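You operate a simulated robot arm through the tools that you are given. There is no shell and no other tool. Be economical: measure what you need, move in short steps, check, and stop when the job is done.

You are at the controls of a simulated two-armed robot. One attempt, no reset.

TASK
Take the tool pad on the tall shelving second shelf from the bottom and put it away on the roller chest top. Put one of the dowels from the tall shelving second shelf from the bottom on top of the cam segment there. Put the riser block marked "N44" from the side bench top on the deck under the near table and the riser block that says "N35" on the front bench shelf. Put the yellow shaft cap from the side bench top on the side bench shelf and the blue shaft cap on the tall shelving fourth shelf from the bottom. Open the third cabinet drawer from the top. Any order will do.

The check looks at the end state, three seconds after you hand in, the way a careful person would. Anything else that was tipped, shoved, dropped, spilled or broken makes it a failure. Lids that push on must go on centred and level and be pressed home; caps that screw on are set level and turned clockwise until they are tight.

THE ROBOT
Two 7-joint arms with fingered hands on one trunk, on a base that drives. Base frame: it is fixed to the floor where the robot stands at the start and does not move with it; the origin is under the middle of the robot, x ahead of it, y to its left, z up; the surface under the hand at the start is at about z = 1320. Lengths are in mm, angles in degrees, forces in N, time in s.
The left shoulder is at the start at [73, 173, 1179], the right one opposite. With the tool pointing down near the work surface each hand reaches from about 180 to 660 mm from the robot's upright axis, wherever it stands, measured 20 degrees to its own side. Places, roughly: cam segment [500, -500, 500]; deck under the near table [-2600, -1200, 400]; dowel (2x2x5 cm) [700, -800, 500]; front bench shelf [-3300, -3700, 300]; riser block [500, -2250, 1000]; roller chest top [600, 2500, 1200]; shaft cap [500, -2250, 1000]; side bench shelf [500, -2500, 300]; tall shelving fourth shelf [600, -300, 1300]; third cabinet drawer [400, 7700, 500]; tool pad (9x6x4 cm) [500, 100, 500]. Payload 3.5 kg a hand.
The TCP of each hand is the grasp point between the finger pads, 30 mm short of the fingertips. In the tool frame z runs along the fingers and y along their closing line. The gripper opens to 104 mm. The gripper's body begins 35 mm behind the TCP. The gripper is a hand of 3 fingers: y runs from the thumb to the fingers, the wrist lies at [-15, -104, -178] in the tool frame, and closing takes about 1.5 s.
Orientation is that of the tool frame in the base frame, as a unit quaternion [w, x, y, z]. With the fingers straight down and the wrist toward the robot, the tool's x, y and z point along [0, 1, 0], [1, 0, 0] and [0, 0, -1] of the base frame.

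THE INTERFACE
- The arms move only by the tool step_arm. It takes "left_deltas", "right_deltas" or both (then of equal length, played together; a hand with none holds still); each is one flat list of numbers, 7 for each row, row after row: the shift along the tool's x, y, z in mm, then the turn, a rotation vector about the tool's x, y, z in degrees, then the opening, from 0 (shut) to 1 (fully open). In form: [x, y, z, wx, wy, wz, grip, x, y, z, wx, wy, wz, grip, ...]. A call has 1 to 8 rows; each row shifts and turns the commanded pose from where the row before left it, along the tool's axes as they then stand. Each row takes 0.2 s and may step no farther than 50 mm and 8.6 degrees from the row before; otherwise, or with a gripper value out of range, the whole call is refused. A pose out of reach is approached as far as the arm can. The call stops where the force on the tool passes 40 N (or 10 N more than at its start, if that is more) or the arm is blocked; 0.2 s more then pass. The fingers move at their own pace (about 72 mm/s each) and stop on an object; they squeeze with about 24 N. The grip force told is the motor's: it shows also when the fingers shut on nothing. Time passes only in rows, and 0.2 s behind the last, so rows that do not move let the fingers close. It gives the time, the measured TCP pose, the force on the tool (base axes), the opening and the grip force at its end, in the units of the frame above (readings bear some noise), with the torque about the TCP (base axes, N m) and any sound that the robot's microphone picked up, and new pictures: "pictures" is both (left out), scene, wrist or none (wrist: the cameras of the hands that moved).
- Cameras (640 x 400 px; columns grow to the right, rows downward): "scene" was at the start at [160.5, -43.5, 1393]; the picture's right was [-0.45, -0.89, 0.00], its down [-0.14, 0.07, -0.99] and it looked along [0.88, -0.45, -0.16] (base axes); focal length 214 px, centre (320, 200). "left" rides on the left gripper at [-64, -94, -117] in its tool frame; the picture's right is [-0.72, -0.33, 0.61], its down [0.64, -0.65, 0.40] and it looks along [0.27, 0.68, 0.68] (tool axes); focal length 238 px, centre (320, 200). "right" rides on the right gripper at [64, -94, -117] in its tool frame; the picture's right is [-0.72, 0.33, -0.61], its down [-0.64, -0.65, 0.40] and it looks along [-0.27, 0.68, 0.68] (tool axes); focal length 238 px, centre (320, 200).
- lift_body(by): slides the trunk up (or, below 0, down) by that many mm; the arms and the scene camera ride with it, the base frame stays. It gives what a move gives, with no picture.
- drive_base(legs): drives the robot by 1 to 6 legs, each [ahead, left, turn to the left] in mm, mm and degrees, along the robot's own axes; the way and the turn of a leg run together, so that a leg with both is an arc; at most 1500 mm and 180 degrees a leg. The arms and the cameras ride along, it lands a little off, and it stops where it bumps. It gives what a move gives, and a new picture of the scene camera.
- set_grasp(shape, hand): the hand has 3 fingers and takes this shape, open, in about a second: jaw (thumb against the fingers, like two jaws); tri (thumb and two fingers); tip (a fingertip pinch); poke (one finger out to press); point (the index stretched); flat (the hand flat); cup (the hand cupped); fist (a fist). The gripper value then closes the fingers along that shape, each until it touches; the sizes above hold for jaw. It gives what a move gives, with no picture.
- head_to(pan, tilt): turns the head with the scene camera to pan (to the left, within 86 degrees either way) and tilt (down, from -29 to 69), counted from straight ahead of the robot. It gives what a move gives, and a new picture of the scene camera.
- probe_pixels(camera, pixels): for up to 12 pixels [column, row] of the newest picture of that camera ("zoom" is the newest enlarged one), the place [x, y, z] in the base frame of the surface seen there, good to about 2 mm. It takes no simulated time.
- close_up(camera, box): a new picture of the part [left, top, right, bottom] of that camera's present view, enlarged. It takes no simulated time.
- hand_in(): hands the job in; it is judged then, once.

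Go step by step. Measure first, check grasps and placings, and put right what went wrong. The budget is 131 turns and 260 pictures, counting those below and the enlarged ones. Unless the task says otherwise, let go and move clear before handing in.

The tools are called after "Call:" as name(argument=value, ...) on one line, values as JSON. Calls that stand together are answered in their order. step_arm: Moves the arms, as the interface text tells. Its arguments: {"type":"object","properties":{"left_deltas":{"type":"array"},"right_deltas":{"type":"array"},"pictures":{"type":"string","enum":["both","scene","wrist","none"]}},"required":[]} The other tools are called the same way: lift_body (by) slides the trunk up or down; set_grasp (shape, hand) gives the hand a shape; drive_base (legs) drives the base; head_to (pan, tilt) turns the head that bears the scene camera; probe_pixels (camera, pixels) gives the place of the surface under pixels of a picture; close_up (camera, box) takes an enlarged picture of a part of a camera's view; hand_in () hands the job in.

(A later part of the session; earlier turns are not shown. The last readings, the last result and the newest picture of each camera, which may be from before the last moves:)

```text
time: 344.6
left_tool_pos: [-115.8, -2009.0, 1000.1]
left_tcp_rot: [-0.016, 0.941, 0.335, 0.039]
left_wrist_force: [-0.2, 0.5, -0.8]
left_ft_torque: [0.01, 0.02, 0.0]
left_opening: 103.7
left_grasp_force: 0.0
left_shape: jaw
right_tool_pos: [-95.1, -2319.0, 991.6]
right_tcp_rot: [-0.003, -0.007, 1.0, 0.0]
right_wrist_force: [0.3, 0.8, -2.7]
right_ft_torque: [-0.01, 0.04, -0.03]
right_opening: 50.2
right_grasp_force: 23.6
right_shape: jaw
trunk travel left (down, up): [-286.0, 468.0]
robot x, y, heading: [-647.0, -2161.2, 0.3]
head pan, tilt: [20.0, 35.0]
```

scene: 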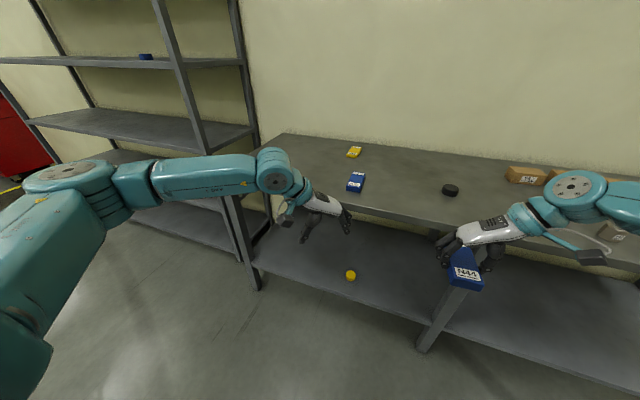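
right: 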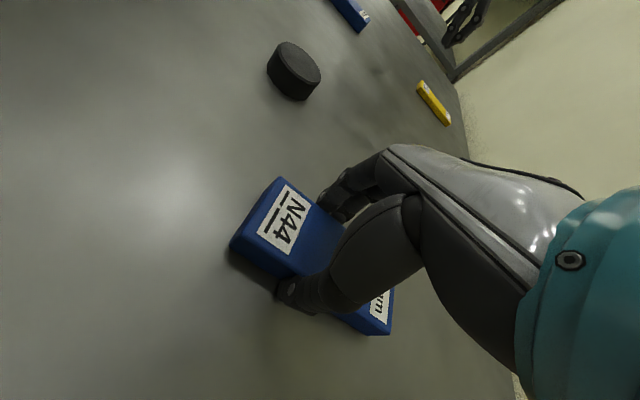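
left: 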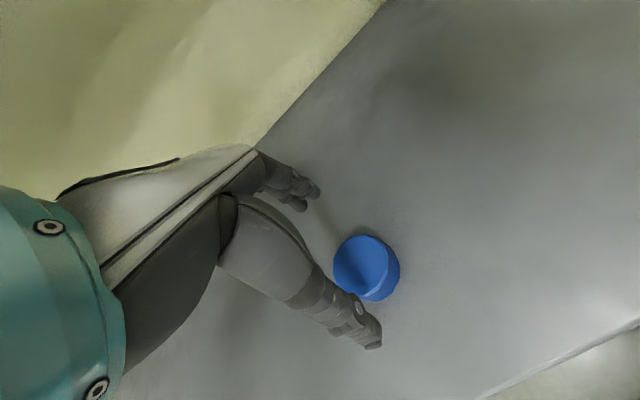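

The left hand turned 51°. I get the rest by turning the robot about 35° right, and place the hand over N35 that way.

Call:
drive_base(legs=[[0, 0, -35.3], [0, 511, 0], [145, 0, 0]])

Call:
close_up(camera="left", box=[0, 0, 640, 400])

```text
time: 350.2
left_tool_pos: [288.1, -2019.9, 1000.8]
left_tcp_rot: [-0.005, 0.999, 0.03, 0.042]
left_wrist_force: [0.1, 0.3, 0.5]
left_ft_torque: [-0.01, -0.03, -0.02]
left_opening: 104.1
left_grasp_force: 0.1
left_shape: jaw
right_tool_pos: [122.3, -2283.0, 991.4]
right_tcp_rot: [-0.003, 0.3, 0.954, 0.002]
right_wrist_force: [-0.4, -0.9, -2.7]
right_ft_torque: [0.08, 0.03, -0.02]
right_opening: 50.2
right_grasp_force: 24.3
right_shape: jaw
trunk travel left (down, up): [-286.0, 468.0]
robot x, y, heading: [-232.9, -1838.7, -35.4]
head pan, tilt: [20.0, 35.0]
```

scene: 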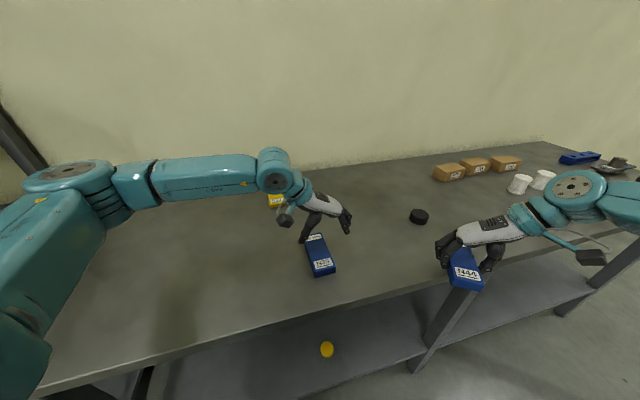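

```text
1.00 times, centred on (320, 200) of left (not enlarged: the box is as wide or as high as the picture)
```

zoom: 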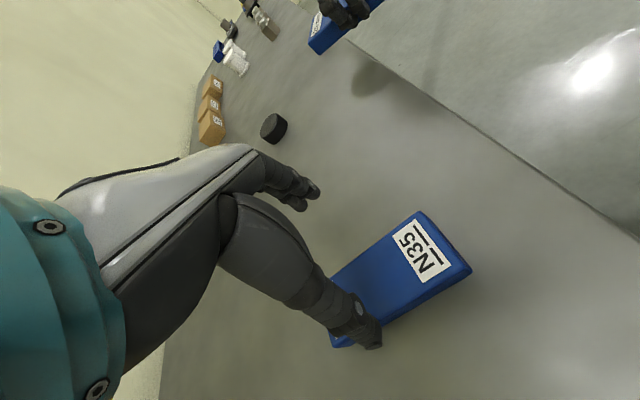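

The hand's closing line is now across N35. I probe N35's edges for centring.

Call:
probe_pixels(camera="zoom", pixels=[[420, 214], [470, 270], [370, 245], [400, 306], [340, 275], [400, 262], [345, 342], [335, 345]])

Call:
step_arm(left_deltas=[0, 0, 0, 0, -4.8, 0, 1], pictures="none")

```text
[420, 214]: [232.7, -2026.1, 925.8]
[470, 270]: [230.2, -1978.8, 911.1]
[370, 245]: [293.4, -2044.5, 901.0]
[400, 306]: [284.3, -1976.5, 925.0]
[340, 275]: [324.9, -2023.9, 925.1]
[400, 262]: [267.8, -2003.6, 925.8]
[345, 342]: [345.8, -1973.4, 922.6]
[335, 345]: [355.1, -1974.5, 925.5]
```

```text
time: 350.6
left_tool_pos: [288.3, -2018.4, 999.3]
left_tcp_rot: [-0.003, 0.999, 0.029, 0.043]
left_wrist_force: [-0.2, 0.1, 0.2]
left_ft_torque: [-0.02, -0.01, -0.01]
left_opening: 103.8
left_grasp_force: 0.1
left_shape: jaw
left hand out of reach, approached as far as the arm can: row 1
right_tool_pos: [121.7, -2282.8, 992.9]
right_tcp_rot: [-0.003, 0.3, 0.954, 0.002]
right_wrist_force: [0.1, 0.3, -2.0]
right_ft_torque: [0.02, 0.04, 0.0]
right_opening: 50.1
right_grasp_force: 23.7
right_shape: jaw
trunk travel left (down, up): [-286.0, 468.0]
robot x, y, heading: [-231.2, -1837.2, -35.8]
head pan, tilt: [20.0, 35.0]
```

N35's centre line is at y≈-2001, 17 mm from the TCP. I raise the right hand with N44 clear of the bench, nudge the base, lower the trunk and close.

Call:
step_arm(right_deltas=[0, 0, -30, 0, 0, 0, 0, 0, 0, -30, 0, 0, 0, 0, 0, 0, -30, 0, 0, 0, 0], pictures="none")

Call:
drive_base(legs=[[-10, 15, 0]])

Call:
lift_body(by=-35)

Call:
close_up(camera="left", box=[160, 100, 560, 400])

```text
time: 351.4
left_tool_pos: [288.1, -2020.4, 1000.7]
left_tcp_rot: [-0.004, 0.999, 0.029, 0.043]
left_wrist_force: [-0.5, -0.5, 0.0]
left_ft_torque: [-0.01, -0.02, -0.03]
left_opening: 104.1
left_grasp_force: 0.1
left_shape: jaw
right_tool_pos: [122.4, -2285.1, 1083.4]
right_tcp_rot: [-0.001, 0.3, 0.954, 0.002]
right_wrist_force: [-0.5, -0.2, -2.3]
right_ft_torque: [0.02, 0.01, -0.04]
right_opening: 50.1
right_grasp_force: 23.9
right_shape: jaw
trunk travel left (down, up): [-286.0, 468.0]
robot x, y, heading: [-233.6, -1838.8, -35.5]
head pan, tilt: [20.0, 35.0]
```

```text
time: 352.2
left_tool_pos: [289.2, -2001.1, 1001.0]
left_tcp_rot: [-0.004, 0.999, 0.03, 0.043]
left_wrist_force: [-0.8, 0.0, 0.1]
left_ft_torque: [-0.01, -0.01, 0.02]
left_opening: 103.7
left_grasp_force: 0.1
left_shape: jaw
right_tool_pos: [123.2, -2266.2, 1083.2]
right_tcp_rot: [-0.004, 0.3, 0.954, 0.001]
right_wrist_force: [0.1, -0.9, -1.2]
right_ft_torque: [-0.01, 0.04, 0.01]
right_opening: 50.0
right_grasp_force: 23.9
right_shape: jaw
trunk travel left (down, up): [-286.0, 468.0]
robot x, y, heading: [-228.9, -1819.6, -35.5]
head pan, tilt: [20.0, 35.0]
```

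scene: 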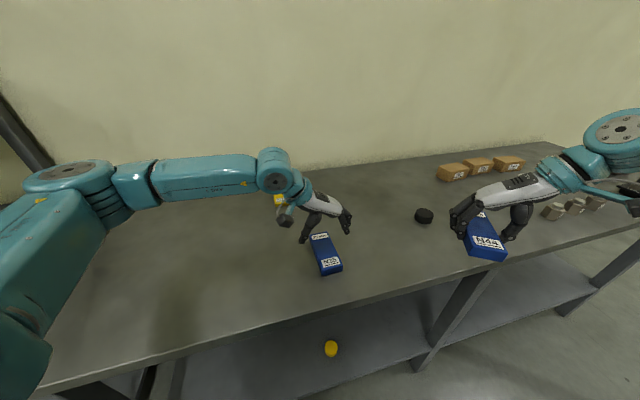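

```text
time: 353.0
left_tool_pos: [287.9, -2001.4, 965.5]
left_tcp_rot: [-0.004, 0.999, 0.03, 0.044]
left_wrist_force: [1.6, -0.1, 0.1]
left_ft_torque: [0.03, 0.01, -0.02]
left_opening: 103.7
left_grasp_force: 0.1
left_shape: jaw
right_tool_pos: [123.0, -2266.1, 1047.8]
right_tcp_rot: [-0.003, 0.3, 0.954, 0.0]
right_wrist_force: [-0.7, 0.2, -2.9]
right_ft_torque: [0.04, 0.01, 0.0]
right_opening: 50.4
right_grasp_force: 23.5
right_shape: jaw
trunk travel left (down, up): [-251.0, 503.0]
robot x, y, heading: [-230.8, -1817.2, -35.5]
head pan, tilt: [20.0, 35.0]
```

```text
1.33 times, centred on (360, 250) of left
```

zoom: 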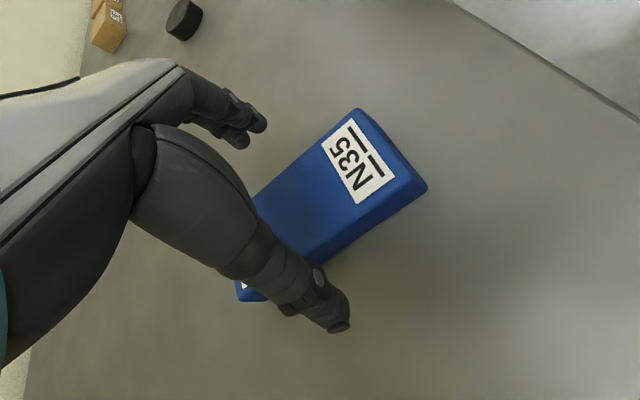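

Well aligned. I lower 31 mm, close, and lift.

Call:
lift_body(by=-31)

Call:
step_arm(left_deltas=[0, 0, 0, 0, 0, 0, 0, 0, 0, 0, 0, 0, 0, 0, 0, 0, 0, 0, 0, 0, 0, 0, 0, 0, 0, 0, 0, 0, 0, 0, 0, 0, 0, 0, 0], pictures="none")

Call:
lift_body(by=80)

Call:
close_up(camera="left", box=[0, 0, 640, 400])

```text
time: 353.8
left_tool_pos: [287.3, -2002.7, 935.0]
left_tcp_rot: [-0.004, 0.999, 0.03, 0.043]
left_wrist_force: [-0.3, 0.3, 0.6]
left_ft_torque: [0.01, 0.0, -0.01]
left_opening: 103.7
left_grasp_force: 0.0
left_shape: jaw
right_tool_pos: [122.8, -2266.8, 1016.7]
right_tcp_rot: [-0.002, 0.299, 0.954, 0.002]
right_wrist_force: [-0.8, -0.6, -2.3]
right_ft_torque: [-0.03, 0.02, -0.02]
right_opening: 50.0
right_grasp_force: 24.0
right_shape: jaw
trunk travel left (down, up): [-220.0, 534.0]
robot x, y, heading: [-234.2, -1818.2, -35.3]
head pan, tilt: [20.0, 35.0]
```

```text
time: 355.0
left_tool_pos: [287.5, -2002.1, 934.1]
left_tcp_rot: [-0.005, 0.999, 0.029, 0.042]
left_wrist_force: [-0.6, 0.5, 0.0]
left_ft_torque: [-0.01, 0.03, -0.02]
left_opening: 50.6
left_grasp_force: 24.2
left_shape: jaw
right_tool_pos: [123.9, -2267.6, 1014.9]
right_tcp_rot: [-0.003, 0.3, 0.954, 0.002]
right_wrist_force: [-0.1, 0.5, -2.2]
right_ft_torque: [0.03, 0.05, -0.04]
right_opening: 50.4
right_grasp_force: 24.0
right_shape: jaw
trunk travel left (down, up): [-220.0, 534.0]
robot x, y, heading: [-228.1, -1820.2, -35.6]
head pan, tilt: [20.0, 35.0]
```

```text
time: 356.1
left_tool_pos: [287.9, -2002.3, 1012.6]
left_tcp_rot: [-0.005, 0.999, 0.031, 0.041]
left_wrist_force: [1.3, -0.2, -2.1]
left_ft_torque: [0.01, 0.03, -0.01]
left_opening: 50.4
left_grasp_force: 24.0
left_shape: jaw
right_tool_pos: [123.5, -2266.8, 1096.1]
right_tcp_rot: [-0.004, 0.3, 0.954, 0.002]
right_wrist_force: [0.3, -0.4, -2.4]
right_ft_torque: [0.06, 0.04, -0.01]
right_opening: 49.9
right_grasp_force: 23.8
right_shape: jaw
trunk travel left (down, up): [-300.0, 454.0]
robot x, y, heading: [-229.3, -1817.8, -35.7]
head pan, tilt: [20.0, 35.0]
```

```text
1.00 times, centred on (320, 200) of left (not enlarged: the box is as wide or as high as the picture)
```

zoom: 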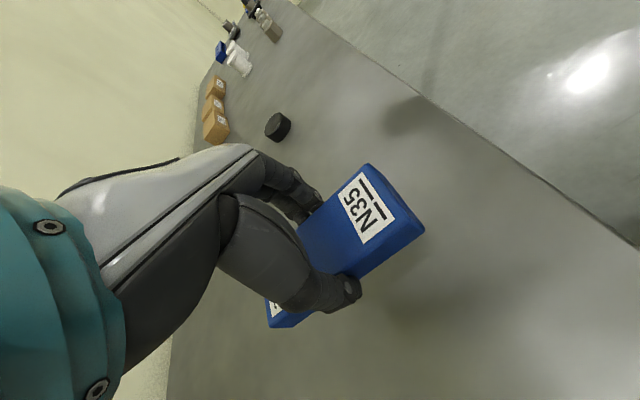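

Both blocks are held (N35 left, N44 right). I back away and turn to face the near table.

Call:
drive_base(legs=[[-600, 0, 0], [0, 0, -144.3]])

Call:
head_to(pan=0, tilt=22)

Call:
head_to(pan=45, tilt=20)

```text
time: 365.5
left_tool_pos: [-1250.5, -1620.5, 1014.0]
left_tcp_rot: [-0.039, -0.334, 0.942, -0.018]
left_wrist_force: [0.0, 1.0, -1.4]
left_ft_torque: [0.01, -0.03, 0.0]
left_opening: 50.3
left_grasp_force: 23.9
left_shape: jaw
right_tool_pos: [-1271.7, -1309.1, 1095.4]
right_tcp_rot: [0.001, 1.0, 0.007, 0.003]
right_wrist_force: [0.1, -0.8, -2.1]
right_ft_torque: [0.01, -0.05, -0.01]
right_opening: 50.1
right_grasp_force: 24.1
right_shape: jaw
trunk travel left (down, up): [-300.0, 454.0]
robot x, y, heading: [-722.6, -1467.0, -179.7]
head pan, tilt: [20.0, 35.0]
```

scene: 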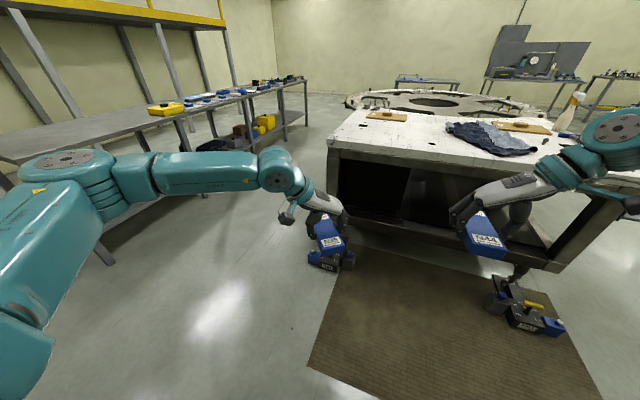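

```text
time: 366.3
left_tool_pos: [-1251.5, -1619.8, 1014.1]
left_tcp_rot: [-0.039, -0.335, 0.941, -0.017]
left_wrist_force: [-0.9, 0.1, -0.8]
left_ft_torque: [-0.02, 0.0, 0.0]
left_opening: 50.3
left_grasp_force: 24.2
left_shape: jaw
right_tool_pos: [-1270.7, -1309.1, 1096.1]
right_tcp_rot: [0.001, 1.0, 0.007, 0.004]
right_wrist_force: [-0.2, -1.0, -2.6]
right_ft_torque: [-0.03, -0.05, -0.02]
right_opening: 50.2
right_grasp_force: 24.2
right_shape: jaw
trunk travel left (down, up): [-300.0, 454.0]
robot x, y, heading: [-722.7, -1468.5, -179.8]
head pan, tilt: [0.0, 22.0]
```

scene: 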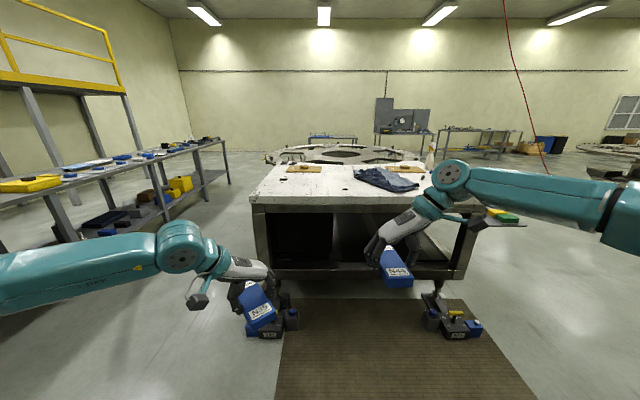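

```text
time: 367.5
left_tool_pos: [-1250.4, -1621.2, 1013.7]
left_tcp_rot: [-0.039, -0.334, 0.942, -0.017]
left_wrist_force: [-0.6, 0.2, -1.9]
left_ft_torque: [0.0, 0.0, 0.03]
left_opening: 50.1
left_grasp_force: 24.1
left_shape: jaw
right_tool_pos: [-1271.2, -1310.3, 1095.9]
right_tcp_rot: [0.0, 1.0, 0.007, 0.004]
right_wrist_force: [0.3, 0.0, -1.9]
right_ft_torque: [0.01, -0.04, 0.0]
right_opening: 49.8
right_grasp_force: 23.7
right_shape: jaw
trunk travel left (down, up): [-300.0, 454.0]
robot x, y, heading: [-722.0, -1464.8, -179.6]
head pan, tilt: [45.0, 20.0]
```

scene: 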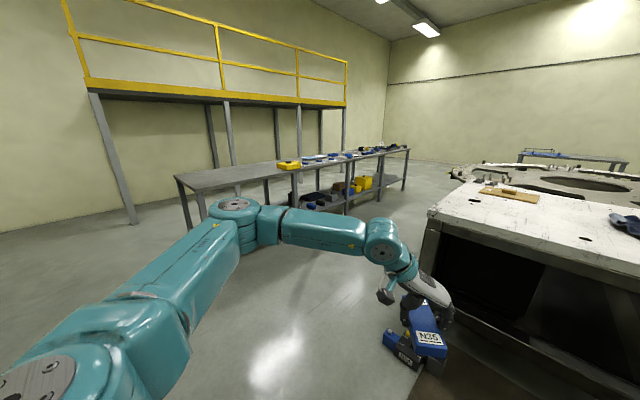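

I look straight ahead again and probe the table: top edge, deck lip and interior, posts, and the floor tools.

Call:
head_to(pan=0, tilt=22)

Call:
probe_pixels(camera="scene", pixels=[[345, 203], [330, 265], [330, 272], [300, 255], [340, 255], [345, 245], [430, 258], [262, 240], [458, 270], [280, 320], [430, 322], [440, 290]])

Call:
close_up(camera="scene", box=[230, 180, 500, 350])

```text
time: 368.6
left_tool_pos: [-1251.1, -1620.0, 1014.7]
left_tcp_rot: [-0.039, -0.334, 0.942, -0.017]
left_wrist_force: [0.3, -0.4, -2.5]
left_ft_torque: [0.02, 0.02, 0.0]
left_opening: 50.4
left_grasp_force: 24.1
left_shape: jaw
right_tool_pos: [-1272.3, -1309.8, 1095.5]
right_tcp_rot: [0.0, 1.0, 0.007, 0.003]
right_wrist_force: [0.7, 0.3, -2.1]
right_ft_torque: [0.01, -0.04, -0.01]
right_opening: 49.6
right_grasp_force: 24.1
right_shape: jaw
trunk travel left (down, up): [-300.0, 454.0]
robot x, y, heading: [-722.9, -1467.1, -179.6]
head pan, tilt: [0.0, 22.0]
```

scene: 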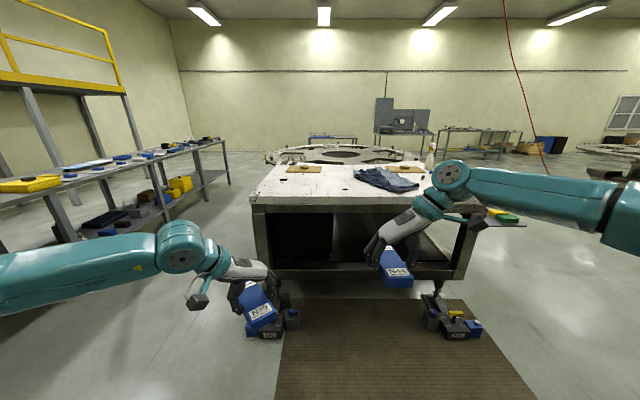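

```text
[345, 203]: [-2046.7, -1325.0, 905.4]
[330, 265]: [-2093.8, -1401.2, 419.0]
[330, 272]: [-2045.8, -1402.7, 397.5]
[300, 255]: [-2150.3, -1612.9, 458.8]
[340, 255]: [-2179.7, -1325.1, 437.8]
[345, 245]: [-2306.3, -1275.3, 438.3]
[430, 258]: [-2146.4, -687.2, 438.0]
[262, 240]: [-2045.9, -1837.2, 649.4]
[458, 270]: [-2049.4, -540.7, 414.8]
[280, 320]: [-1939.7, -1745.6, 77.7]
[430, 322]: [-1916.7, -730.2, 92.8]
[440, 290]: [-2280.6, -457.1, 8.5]
```

```text
2.35 times, centred on (365, 265) of scene
```

zoom: 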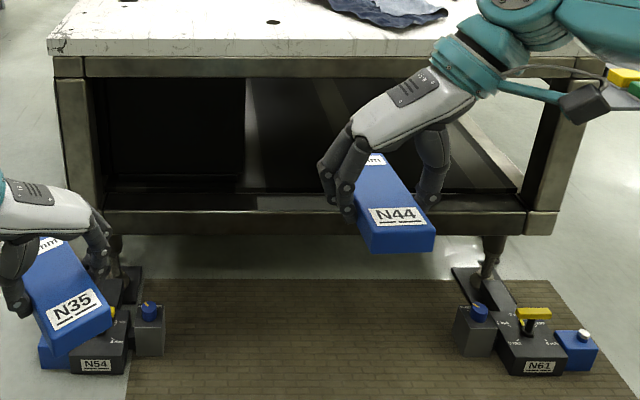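

The deck surface is at z≈438 behind the rail at x≈-2046, open for y from -1400 to -650. In the open floor here I unturn both hands and run the elbow-down move on both arms at once.

Call:
step_arm(left_deltas=[0, 0, 0, 0, 0, -8.5, 0, 0, 0, 0, 0, 0, -8.5, 0, 0, 0, 0, 0, 0, -8.5, 0, 0, 0, 0, 0, 0, -8.5, 0, 0, 0, 0, 0, 0, -8.5, 0, 0, 0, 0, 0, 0, -8.4, 0, 0, 0, 0, 0, 0, 0, 0, 0, 0, 0, 0, 0, 0, 0], right_deltas=[0, 0, 0, 0, 0, 8.4, 0, 0, 0, 0, 0, 0, 8.4, 0, 0, 0, 0, 0, 0, 8.4, 0, 0, 0, 0, 0, 0, 8.4, 0, 0, 0, 0, 0, 0, 8.4, 0, 0, 0, 0, 0, 0, 8.4, 0, 0, 0, 0, 0, 0, 8.4, 0, 0, 0, 0, 0, 0, 8.4, 0], pictures="none")

Call:
step_arm(left_deltas=[0, 0, 0, 0, 0, 0, 0, 0, 0, 0, 0, 0, 0, 0, 0, 0, 0, 0, 0, 0, 0, 23, 23, 11, 0, 0, 0, 0, 23, 23, 11, 0, 0, 0, 0, 23, 23, 11, 0, 0, 0, 0, 23, 23, 11, 0, 0, 0, 0], right_deltas=[0, 0, 0, 0, 0, 7.6, 0, 0, 0, 0, 0, 0, 7.6, 0, 0, 0, 0, 0, 0, 7.6, 0, -22, 18, 32, 0, 0, 0, 0, -22, 18, 32, 0, 0, 0, 0, -22, 18, 32, 0, 0, 0, 0, -22, 18, 32, 0, 0, 0, 0], pictures="none")

Call:
step_arm(left_deltas=[0, -12, 38, 0, 0, 0, 0, 0, -12, 38, 0, 0, 0, 0, 0, -12, 38, 0, 0, 0, 0, 0, -12, 38, 0, 0, 0, 0, 0, -12, 38, 0, 0, 0, 0, 0, -12, 38, 0, 0, 0, 0, 0, -12, 38, 0, 0, 0, 0, 0, -12, 38, 0, 0, 0, 0], right_deltas=[0, -12, 38, 0, 0, 0, 0, 0, -12, 38, 0, 0, 0, 0, 0, -12, 38, 0, 0, 0, 0, 0, -12, 38, 0, 0, 0, 0, 0, -12, 38, 0, 0, 0, 0, 0, -12, 38, 0, 0, 0, 0, 0, -12, 38, 0, 0, 0, 0, 0, -12, 38, 0, 0, 0, 0], pictures="none")

Call:
step_arm(left_deltas=[34, -34, 0, 0, 0, 0, 0, 34, -34, 0, 0, 0, 0, 0, 34, -34, 0, 0, 0, 0, 0, 34, -34, 0, 0, 0, 0, 0, 0, 0, 40, 0, 0, 0, 0, 0, 0, 40, 0, 0, 0, 0, 0, 0, 40, 0, 0, 0, 0, 0, 0, 40, 0, 0, 0, 0], right_deltas=[-34, -34, 0, 0, 0, 0, 0, -34, -34, 0, 0, 0, 0, 0, -34, -34, 0, 0, 0, 0, 0, -34, -34, 0, 0, 0, 0, 0, 0, 0, 40, 0, 0, 0, 0, 0, 0, 40, 0, 0, 0, 0, 0, 0, 40, 0, 0, 0, 0, 0, 0, 40, 0, 0, 0, 0], pictures="scene")

```text
time: 370.4
left_tool_pos: [-1250.8, -1618.9, 1014.3]
left_tcp_rot: [0.043, 0.707, -0.705, -0.001]
left_wrist_force: [-1.0, 0.0, -1.7]
left_ft_torque: [0.02, 0.01, -0.01]
left_opening: 50.1
left_grasp_force: 23.8
left_shape: jaw
right_tool_pos: [-1271.5, -1309.6, 1095.7]
right_tcp_rot: [-0.002, 0.837, -0.547, 0.002]
right_wrist_force: [-0.3, -0.9, -2.2]
right_ft_torque: [-0.05, -0.01, -0.02]
right_opening: 50.1
right_grasp_force: 23.7
right_shape: jaw
trunk travel left (down, up): [-300.0, 454.0]
robot x, y, heading: [-725.3, -1466.8, -179.8]
head pan, tilt: [0.0, 22.0]
```

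```text
time: 372.0
left_tool_pos: [-1345.5, -1712.5, 979.3]
left_tcp_rot: [0.042, 0.706, -0.706, 0.0]
left_wrist_force: [-0.5, 0.6, -1.8]
left_ft_torque: [0.02, -0.01, 0.02]
left_opening: 50.2
left_grasp_force: 23.7
left_shape: jaw
right_tool_pos: [-1344.6, -1221.6, 965.0]
right_tcp_rot: [-0.002, 0.712, -0.702, 0.004]
right_wrist_force: [0.5, 0.4, -1.6]
right_ft_torque: [-0.02, -0.02, -0.02]
right_opening: 49.9
right_grasp_force: 24.1
right_shape: jaw
trunk travel left (down, up): [-300.0, 454.0]
robot x, y, heading: [-722.3, -1468.3, -179.8]
head pan, tilt: [0.0, 22.0]
```

```text
time: 373.8
left_tool_pos: [-1280.2, -1731.3, 721.1]
left_tcp_rot: [-0.042, -0.706, 0.707, -0.001]
left_wrist_force: [-0.4, 0.2, -1.9]
left_ft_torque: [0.01, -0.02, 0.01]
left_opening: 49.9
left_grasp_force: 24.2
left_shape: jaw
left hand out of reach, approached as far as the arm can: row 7, 8
right_tool_pos: [-1193.1, -1164.8, 804.8]
right_tcp_rot: [-0.001, 0.712, -0.702, 0.002]
right_wrist_force: [0.0, 0.4, -2.2]
right_ft_torque: [-0.04, 0.01, 0.02]
right_opening: 50.1
right_grasp_force: 23.8
right_shape: jaw
right hand out of reach, approached as far as the arm can: row 3, 4, 5, 6, 7, 8
trunk travel left (down, up): [-300.0, 454.0]
robot x, y, heading: [-719.9, -1468.7, -179.8]
head pan, tilt: [0.0, 22.0]
```

```text
time: 375.6
left_tool_pos: [-1155.0, -1864.2, 548.2]
left_tcp_rot: [-0.02, -0.704, 0.71, 0.01]
left_wrist_force: [0.0, -0.4, -1.9]
left_ft_torque: [-0.01, -0.02, -0.01]
left_opening: 50.0
left_grasp_force: 24.3
left_shape: jaw
left hand out of reach, approached as far as the arm can: row 1
right_tool_pos: [-1058.0, -1025.8, 645.4]
right_tcp_rot: [-0.003, 0.712, -0.702, 0.002]
right_wrist_force: [-0.1, -0.1, -2.6]
right_ft_torque: [-0.01, -0.01, -0.02]
right_opening: 49.7
right_grasp_force: 23.9
right_shape: jaw
trunk travel left (down, up): [-300.0, 454.0]
robot x, y, heading: [-722.4, -1463.7, -179.6]
head pan, tilt: [0.0, 22.0]
```

scene: 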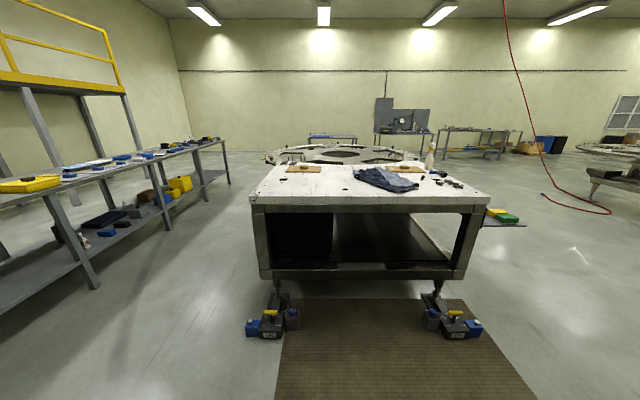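

Both arms are now low with elbows down. I lower the trunk, extend the right hand with N44, retract the left, and drive up to the table.

Call:
lift_body(by=-145)

Call:
step_arm(left_deltas=[0, -24, 0, 0, 0, 0, 0, 0, -24, 0, 0, 0, 0, 0, 0, -24, 0, 0, 0, 0, 0, 0, -24, 0, 0, 0, 0, 0, 0, -24, 0, 0, 0, 0, 0], right_deltas=[0, 41, 0, 0, 0, 0, 0, 0, 41, 0, 0, 0, 0, 0, 0, 41, 0, 0, 0, 0, 0, 0, 41, 0, 0, 0, 0, 0, 0, 41, 0, 0, 0, 0, 0], pictures="none")

Call:
drive_base(legs=[[800, -104, -0.4]])

Call:
close_up(camera="right", box=[0, 0, 640, 400])

Call:
head_to(pan=0, tilt=50)

```text
time: 377.3
left_tool_pos: [-1155.4, -1866.3, 405.1]
left_tcp_rot: [-0.02, -0.704, 0.709, 0.009]
left_wrist_force: [-0.4, 0.6, -1.2]
left_ft_torque: [0.02, 0.0, 0.01]
left_opening: 49.9
left_grasp_force: 23.8
left_shape: jaw
right_tool_pos: [-1057.4, -1027.4, 501.5]
right_tcp_rot: [-0.002, 0.712, -0.702, 0.002]
right_wrist_force: [-0.6, -0.2, -2.6]
right_ft_torque: [-0.01, -0.02, 0.02]
right_opening: 49.8
right_grasp_force: 24.0
right_shape: jaw
trunk travel left (down, up): [-155.0, 599.0]
robot x, y, heading: [-723.5, -1468.8, -179.9]
head pan, tilt: [0.0, 22.0]
```

```text
time: 378.5
left_tool_pos: [-1034.5, -1865.8, 400.5]
left_tcp_rot: [-0.02, -0.705, 0.709, 0.01]
left_wrist_force: [-0.7, 0.4, -3.2]
left_ft_torque: [0.01, -0.03, 0.01]
left_opening: 49.8
left_grasp_force: 24.3
left_shape: jaw
right_tool_pos: [-1262.4, -1031.2, 498.8]
right_tcp_rot: [-0.004, 0.712, -0.702, 0.004]
right_wrist_force: [-0.1, -0.1, -2.4]
right_ft_torque: [-0.03, -0.01, -0.02]
right_opening: 49.5
right_grasp_force: 23.5
right_shape: jaw
trunk travel left (down, up): [-155.0, 599.0]
robot x, y, heading: [-718.4, -1472.0, -179.8]
head pan, tilt: [0.0, 22.0]
```

```text
time: 382.8
left_tool_pos: [-1832.0, -1757.4, 398.9]
left_tcp_rot: [-0.019, -0.701, 0.713, 0.01]
left_wrist_force: [0.7, 0.1, -2.4]
left_ft_torque: [0.03, -0.01, 0.02]
left_opening: 49.8
left_grasp_force: 23.4
left_shape: jaw
right_tool_pos: [-2051.1, -917.7, 496.7]
right_tcp_rot: [-0.002, 0.708, -0.706, 0.004]
right_wrist_force: [1.3, -0.3, -1.7]
right_ft_torque: [-0.06, 0.02, 0.03]
right_opening: 49.9
right_grasp_force: 23.8
right_shape: jaw
trunk travel left (down, up): [-155.0, 599.0]
robot x, y, heading: [-1517.7, -1360.7, 179.5]
head pan, tilt: [0.0, 22.0]
```

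scene: 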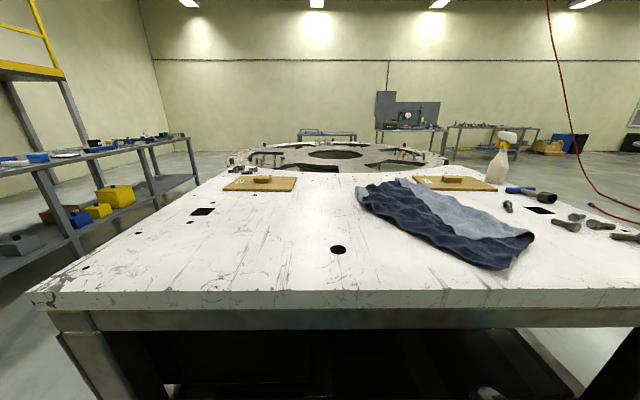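

```text
1.00 times, centred on (320, 200) of right (not enlarged: the box is as wide or as high as the picture)
```

zoom: 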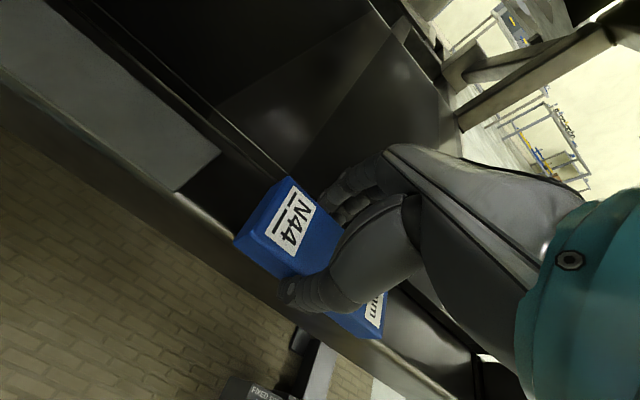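

```text
time: 383.7
left_tool_pos: [-1833.6, -1756.9, 399.1]
left_tcp_rot: [-0.019, -0.701, 0.713, 0.009]
left_wrist_force: [0.0, 0.3, -1.0]
left_ft_torque: [0.04, 0.0, -0.02]
left_opening: 49.8
left_grasp_force: 24.1
left_shape: jaw
right_tool_pos: [-2050.8, -918.6, 496.9]
right_tcp_rot: [-0.002, 0.708, -0.706, 0.003]
right_wrist_force: [-0.1, -0.1, -1.9]
right_ft_torque: [0.0, 0.02, -0.01]
right_opening: 50.1
right_grasp_force: 23.4
right_shape: jaw
trunk travel left (down, up): [-155.0, 599.0]
robot x, y, heading: [-1515.5, -1357.9, 179.8]
head pan, tilt: [0.0, 50.0]
```

scene: 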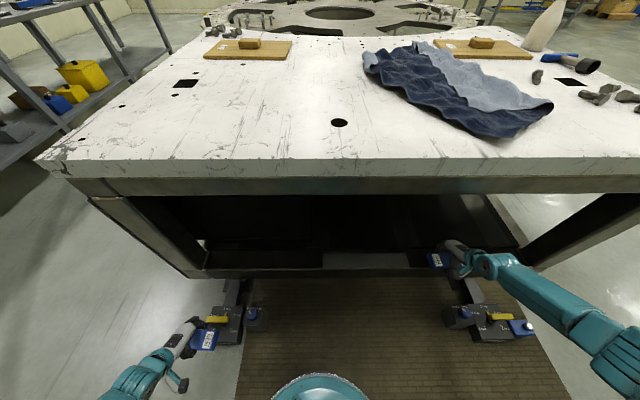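

The right hand with N44 is at the deck's rail. I probe the surfaces just inside, in the wrist view, to find the flat deck.

Call:
close_up(camera="right", box=[0, 0, 640, 400])

Call:
probe_pixels(camera="zoom", pixels=[[200, 205], [220, 185], [160, 130], [250, 160], [280, 160], [300, 120], [340, 140], [380, 130], [300, 60], [410, 110], [230, 100], [330, 170]])

```text
1.00 times, centred on (320, 200) of right (not enlarged: the box is as wide or as high as the picture)
```

zoom: 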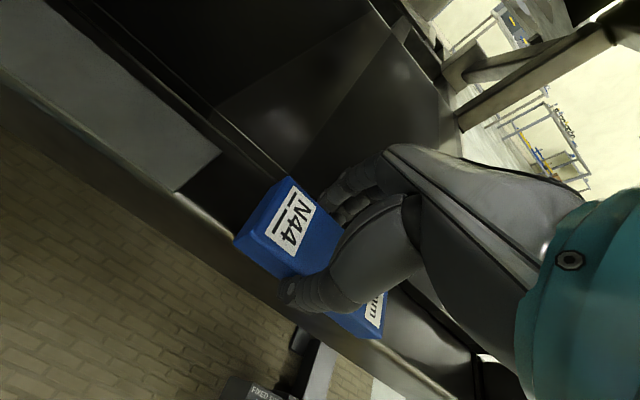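

```text
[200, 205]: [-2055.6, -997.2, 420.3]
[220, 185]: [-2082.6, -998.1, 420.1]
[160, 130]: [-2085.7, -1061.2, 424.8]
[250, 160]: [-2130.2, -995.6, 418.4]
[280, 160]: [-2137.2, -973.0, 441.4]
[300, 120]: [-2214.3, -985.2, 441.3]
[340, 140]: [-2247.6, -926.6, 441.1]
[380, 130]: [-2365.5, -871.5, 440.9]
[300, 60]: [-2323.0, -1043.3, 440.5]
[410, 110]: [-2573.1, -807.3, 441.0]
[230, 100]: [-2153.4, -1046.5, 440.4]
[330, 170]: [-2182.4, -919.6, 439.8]
```

The deck is flat at z 441 from x≈-2135 inward. I drive 145 mm further and lower N44 toward contact at TCP≈474.

Call:
drive_base(legs=[[145, 0, 0.2]])

Call:
step_arm(right_deltas=[0, 0, 14, 0, 0, 0, 0, 0, 0, 4, 0, 0, 0, 0, 0, 0, 2, 0, 0, 0, 0, 0, 0, 2, 0, 0, 0, 0], pictures="wrist")

```text
time: 385.1
left_tool_pos: [-1974.8, -1756.9, 399.7]
left_tcp_rot: [-0.019, -0.702, 0.712, 0.009]
left_wrist_force: [-0.2, -0.7, -2.1]
left_ft_torque: [0.0, -0.01, 0.0]
left_opening: 49.6
left_grasp_force: 23.9
left_shape: jaw
right_tool_pos: [-2195.7, -920.1, 498.2]
right_tcp_rot: [-0.002, 0.71, -0.705, 0.004]
right_wrist_force: [0.0, -0.3, -2.1]
right_ft_torque: [-0.03, 0.0, 0.0]
right_opening: 49.8
right_grasp_force: 23.8
right_shape: jaw
trunk travel left (down, up): [-155.0, 599.0]
robot x, y, heading: [-1659.0, -1358.9, 179.9]
head pan, tilt: [0.0, 50.0]
```

scene: 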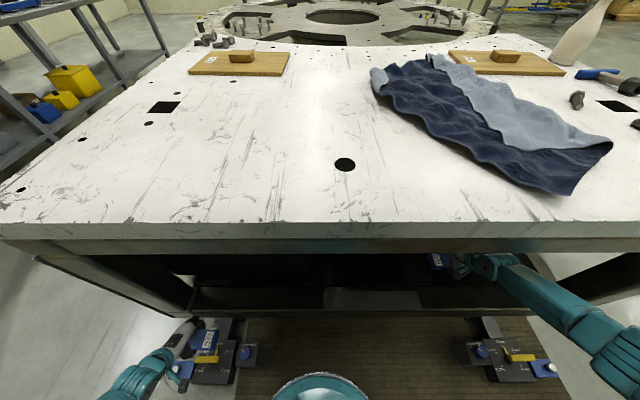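

```text
time: 386.1
left_tool_pos: [-1973.7, -1756.6, 399.2]
left_tcp_rot: [-0.019, -0.702, 0.712, 0.01]
left_wrist_force: [-0.1, -0.1, -2.2]
left_ft_torque: [0.0, -0.02, -0.02]
left_opening: 49.7
left_grasp_force: 23.9
left_shape: jaw
right_tool_pos: [-2195.5, -919.5, 476.6]
right_tcp_rot: [-0.002, 0.71, -0.704, 0.003]
right_wrist_force: [0.1, -0.3, -1.6]
right_ft_torque: [0.04, 0.01, -0.01]
right_opening: 49.8
right_grasp_force: 23.7
right_shape: jaw
trunk travel left (down, up): [-155.0, 599.0]
robot x, y, heading: [-1660.3, -1363.8, 179.6]
head pan, tilt: [0.0, 50.0]
```

right: 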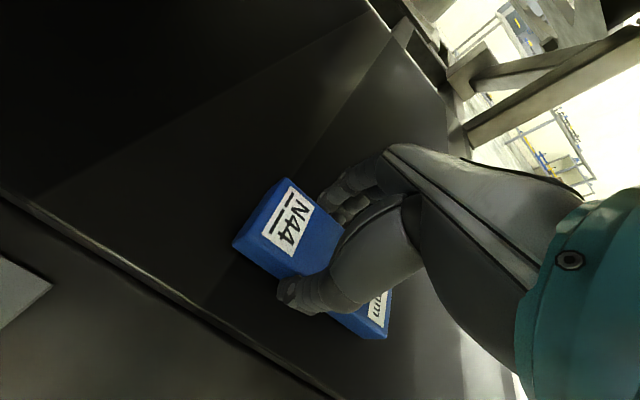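

About 2 mm left. I lower 2.4 mm, release, rise and back out.

Call:
step_arm(right_deltas=[0, 0, 1.2, 0, 0, 0, 0, 0, 0, 1.2, 0, 0, 0, 0, 0, 0, 0, 0, 0, 0, 0.6, 0, 0, 0, 0, 0, 0, 1, 0, 0, 0, 0, 0, 0, 1, 0, 0, 0, 0, 0, 0, 1, 0, 0, -25, 0, 0, 0, 1, 0, 0, -30, 0, 0, 0, 1], pictures="wrist")

Call:
drive_base(legs=[[-500, 0, 0]])

Call:
head_to(pan=50, tilt=25)

```text
time: 387.9
left_tool_pos: [-1974.1, -1756.9, 399.9]
left_tcp_rot: [-0.019, -0.703, 0.711, 0.009]
left_wrist_force: [0.4, 0.0, -1.8]
left_ft_torque: [-0.01, 0.05, -0.03]
left_opening: 50.0
left_grasp_force: 23.9
left_shape: jaw
right_tool_pos: [-2194.5, -920.3, 528.5]
right_tcp_rot: [-0.002, 0.709, -0.705, 0.003]
right_wrist_force: [0.0, 0.5, 0.5]
right_ft_torque: [0.0, 0.0, 0.01]
right_opening: 103.7
right_grasp_force: 0.0
right_shape: jaw
trunk travel left (down, up): [-155.0, 599.0]
robot x, y, heading: [-1656.4, -1358.4, 179.8]
head pan, tilt: [0.0, 50.0]
```

right: 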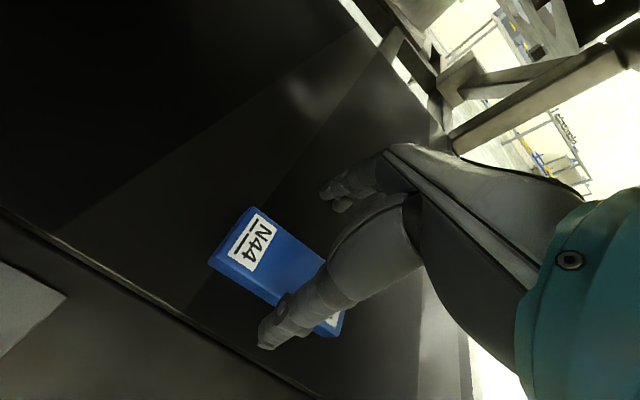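

```text
time: 390.8
left_tool_pos: [-1479.0, -1759.1, 399.6]
left_tcp_rot: [-0.019, -0.697, 0.717, 0.009]
left_wrist_force: [0.5, 0.3, -1.4]
left_ft_torque: [0.04, 0.02, 0.0]
left_opening: 50.0
left_grasp_force: 24.2
left_shape: jaw
right_tool_pos: [-1687.4, -918.4, 529.0]
right_tcp_rot: [0.002, -0.705, 0.71, -0.004]
right_wrist_force: [-0.1, -0.2, -0.2]
right_ft_torque: [0.03, 0.01, 0.01]
right_opening: 103.6
right_grasp_force: 0.1
right_shape: jaw
trunk travel left (down, up): [-155.0, 599.0]
robot x, y, heading: [-1157.0, -1368.5, 178.9]
head pan, tilt: [0.0, 50.0]
```

scene: 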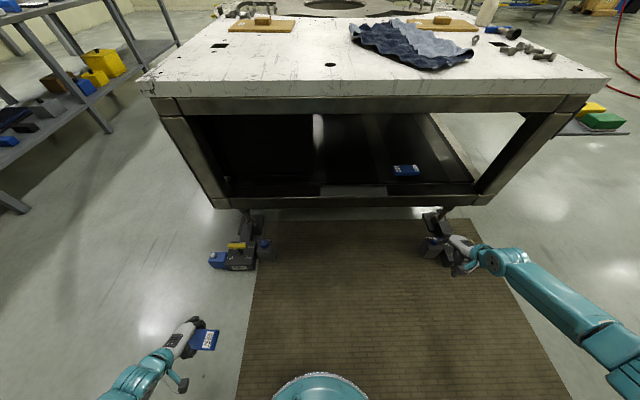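

```text
time: 392.0
left_tool_pos: [-1479.9, -1758.4, 399.3]
left_tcp_rot: [-0.019, -0.697, 0.716, 0.01]
left_wrist_force: [0.3, -0.1, -1.5]
left_ft_torque: [0.03, 0.0, 0.0]
left_opening: 50.2
left_grasp_force: 24.7
left_shape: jaw
right_tool_pos: [-1688.5, -918.0, 529.0]
right_tcp_rot: [0.002, -0.705, 0.709, -0.003]
right_wrist_force: [0.2, 0.5, -0.6]
right_ft_torque: [0.02, 0.01, 0.01]
right_opening: 103.7
right_grasp_force: 0.1
right_shape: jaw
trunk travel left (down, up): [-155.0, 599.0]
robot x, y, heading: [-1157.7, -1365.3, 179.1]
head pan, tilt: [50.0, 25.0]
```

scene: 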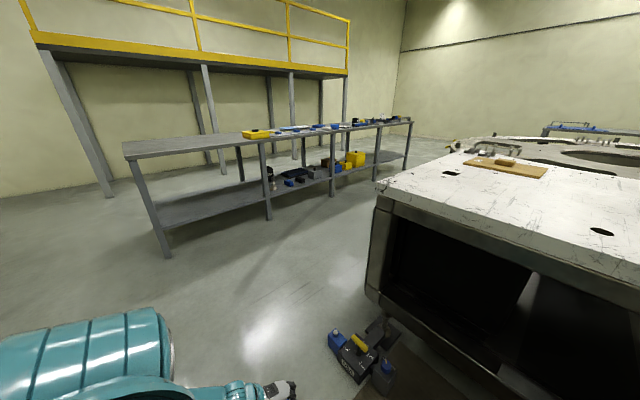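

N44 lies on the deck. Now I probe the front bench at left: legs, shelf and top edge.

Call:
probe_pixels(camera="scene", pixels=[[165, 250], [168, 222], [215, 212], [255, 200], [215, 203], [240, 195], [190, 153], [268, 215], [140, 200], [310, 185], [130, 155], [335, 192]])

Call:
close_up(camera="scene", box=[110, 110, 430, 270])

```text
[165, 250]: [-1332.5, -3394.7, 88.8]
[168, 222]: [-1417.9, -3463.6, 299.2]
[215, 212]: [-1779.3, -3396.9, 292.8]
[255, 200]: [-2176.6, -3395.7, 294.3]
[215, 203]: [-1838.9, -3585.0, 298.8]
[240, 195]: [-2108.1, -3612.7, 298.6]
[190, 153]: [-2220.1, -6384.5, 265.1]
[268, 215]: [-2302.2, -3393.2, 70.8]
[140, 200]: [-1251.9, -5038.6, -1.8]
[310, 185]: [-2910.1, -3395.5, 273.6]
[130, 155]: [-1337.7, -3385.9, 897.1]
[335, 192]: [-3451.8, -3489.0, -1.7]
```

```text
2.00 times, centred on (270, 190) of scene
```

zoom: 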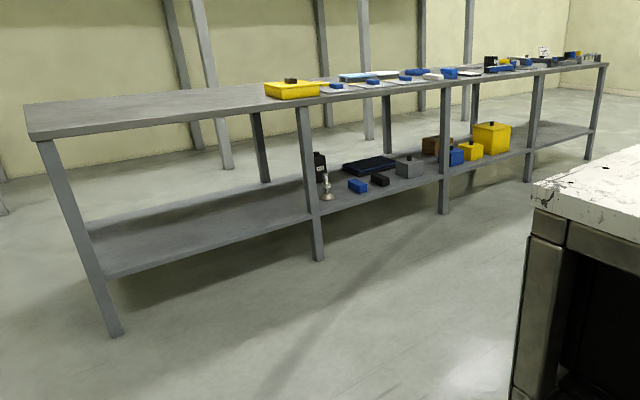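

The front bench shelf is at z 298, front edge y≈-3396, free between the legs at x -1335 and -2300. I retract the right hand, extend the left with N35, turn to face the bench and drive there.

Call:
step_arm(left_deltas=[0, 40, 0, 0, 0, 0, 0, 0, 40, 0, 0, 0, 0, 0, 0, 40, 0, 0, 0, 0, 0, 0, 40, 0, 0, 0, 0, 0, 0, 40, 0, 0, 0, 0, 0], right_deltas=[0, -46, 0, 0, 0, 0, 1, 0, -46, 0, 0, 0, 0, 1, 0, -46, 0, 0, 0, 0, 1, 0, -46, 0, 0, 0, 0, 1, 0, -46, 0, 0, 0, 0, 1], pictures="none")

Call:
lift_body(by=-25)

Call:
drive_base(legs=[[0, 0, 90.9], [1000, 0, 0], [0, -936, 0], [440, 0, 0]])

Call:
head_to(pan=20, tilt=35)

```text
time: 393.2
left_tool_pos: [-1678.7, -1754.4, 408.3]
left_tcp_rot: [-0.02, -0.698, 0.716, 0.009]
left_wrist_force: [0.2, 0.0, -2.3]
left_ft_torque: [0.03, -0.01, 0.0]
left_opening: 50.1
left_grasp_force: 23.9
left_shape: jaw
right_tool_pos: [-1457.6, -921.8, 532.9]
right_tcp_rot: [0.001, -0.705, 0.71, -0.002]
right_wrist_force: [0.4, -0.5, -0.6]
right_ft_torque: [0.0, -0.02, 0.01]
right_opening: 103.8
right_grasp_force: 0.0
right_shape: jaw
trunk travel left (down, up): [-155.0, 599.0]
robot x, y, heading: [-1160.4, -1366.3, 179.0]
head pan, tilt: [50.0, 25.0]
```

```text
time: 393.9
left_tool_pos: [-1678.2, -1752.3, 382.7]
left_tcp_rot: [-0.019, -0.697, 0.716, 0.009]
left_wrist_force: [0.9, -0.3, -2.8]
left_ft_torque: [0.03, 0.0, 0.05]
left_opening: 50.0
left_grasp_force: 24.0
left_shape: jaw
right_tool_pos: [-1458.3, -919.2, 504.7]
right_tcp_rot: [0.002, -0.705, 0.709, -0.002]
right_wrist_force: [0.0, -0.6, 0.3]
right_ft_torque: [0.02, 0.02, 0.02]
right_opening: 103.5
right_grasp_force: 0.1
right_shape: jaw
trunk travel left (down, up): [-130.0, 624.0]
robot x, y, heading: [-1158.2, -1365.7, 179.0]
head pan, tilt: [50.0, 25.0]
```

```text
time: 409.8
left_tool_pos: [-1737.3, -3307.3, 382.3]
left_tcp_rot: [0.02, 1.0, -0.003, 0.007]
left_wrist_force: [-0.5, 0.5, -1.6]
left_ft_torque: [0.02, 0.0, 0.02]
left_opening: 49.8
left_grasp_force: 24.3
left_shape: jaw
right_tool_pos: [-2574.8, -3105.6, 505.6]
right_tcp_rot: [-0.004, 1.0, 0.007, 0.001]
right_wrist_force: [0.3, 0.3, -0.8]
right_ft_torque: [-0.01, 0.0, -0.01]
right_opening: 103.7
right_grasp_force: 0.0
right_shape: jaw
trunk travel left (down, up): [-130.0, 624.0]
robot x, y, heading: [-2137.4, -2796.2, -90.1]
head pan, tilt: [50.0, 25.0]
```

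scene: 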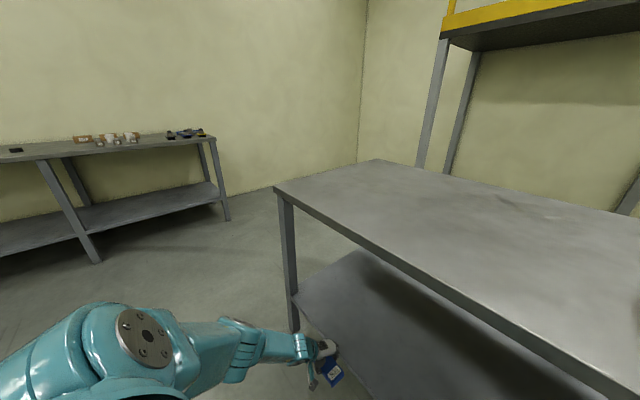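

```text
time: 410.7
left_tool_pos: [-1739.1, -3308.2, 381.1]
left_tcp_rot: [0.019, 1.0, -0.003, 0.007]
left_wrist_force: [0.1, 0.3, -2.1]
left_ft_torque: [0.01, -0.03, 0.0]
left_opening: 49.9
left_grasp_force: 23.9
left_shape: jaw
right_tool_pos: [-2575.7, -3104.9, 505.6]
right_tcp_rot: [-0.004, 1.0, 0.007, 0.001]
right_wrist_force: [-0.1, 0.2, 0.9]
right_ft_torque: [-0.04, 0.03, 0.05]
right_opening: 104.1
right_grasp_force: 0.1
right_shape: jaw
trunk travel left (down, up): [-130.0, 624.0]
robot x, y, heading: [-2134.4, -2794.3, -89.9]
head pan, tilt: [20.0, 35.0]
```

scene: 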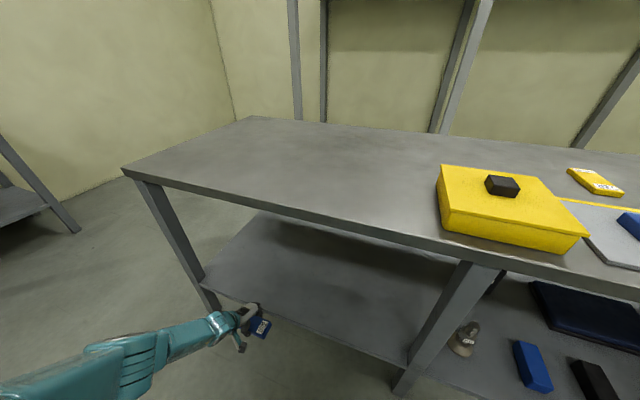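

The shelf is free ahead of the left hand. I drive 190 mm in and lower to just above the shelf.

Call:
drive_base(legs=[[190, 0, 0]])

Call:
step_arm(left_deltas=[0, 0, 20, 0, 0, 0, 0, 0, 0, 17, 0, 0, 0, 0], pictures="wrist")

Call:
probe_pixels(camera="left", pixels=[[420, 225], [380, 175], [345, 275], [290, 320], [450, 300], [400, 255]])

```text
time: 412.3
left_tool_pos: [-1740.6, -3496.1, 383.6]
left_tcp_rot: [0.019, 1.0, -0.006, 0.007]
left_wrist_force: [-0.3, 0.0, -2.6]
left_ft_torque: [0.0, 0.03, -0.01]
left_opening: 50.0
left_grasp_force: 24.0
left_shape: jaw
right_tool_pos: [-2576.7, -3291.8, 504.7]
right_tcp_rot: [-0.004, 1.0, 0.005, 0.0]
right_wrist_force: [-0.4, 0.0, -0.2]
right_ft_torque: [0.02, 0.03, 0.0]
right_opening: 103.9
right_grasp_force: 0.0
right_shape: jaw
trunk travel left (down, up): [-130.0, 624.0]
robot x, y, heading: [-2135.7, -2983.2, -90.0]
head pan, tilt: [20.0, 35.0]
```

scene: 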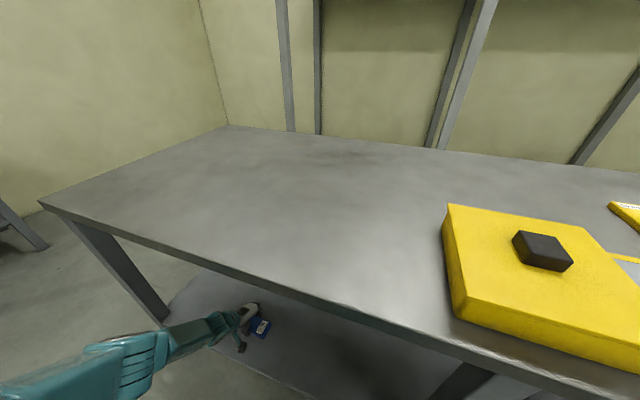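

```text
time: 412.9
left_tool_pos: [-1738.9, -3496.4, 372.0]
left_tcp_rot: [0.02, 1.0, -0.004, 0.007]
left_wrist_force: [0.0, 0.0, -1.7]
left_ft_torque: [0.01, 0.02, 0.02]
left_opening: 50.0
left_grasp_force: 24.2
left_shape: jaw
left hand out of reach, approached as far as the arm can: row 1, 2
right_tool_pos: [-2575.7, -3291.5, 504.8]
right_tcp_rot: [-0.003, 1.0, 0.005, 0.001]
right_wrist_force: [-0.1, 0.0, -0.5]
right_ft_torque: [-0.01, 0.01, -0.01]
right_opening: 103.8
right_grasp_force: 0.1
right_shape: jaw
trunk travel left (down, up): [-130.0, 624.0]
robot x, y, heading: [-2135.7, -2981.4, -89.5]
head pan, tilt: [20.0, 35.0]
```

left: 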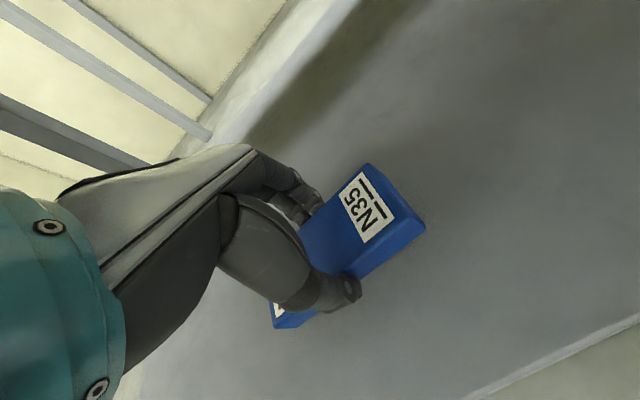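

```text
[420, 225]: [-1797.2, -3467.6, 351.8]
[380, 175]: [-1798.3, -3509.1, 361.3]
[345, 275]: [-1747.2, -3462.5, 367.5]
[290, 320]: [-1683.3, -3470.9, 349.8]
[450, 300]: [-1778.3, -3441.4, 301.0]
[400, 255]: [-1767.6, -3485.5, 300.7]
```

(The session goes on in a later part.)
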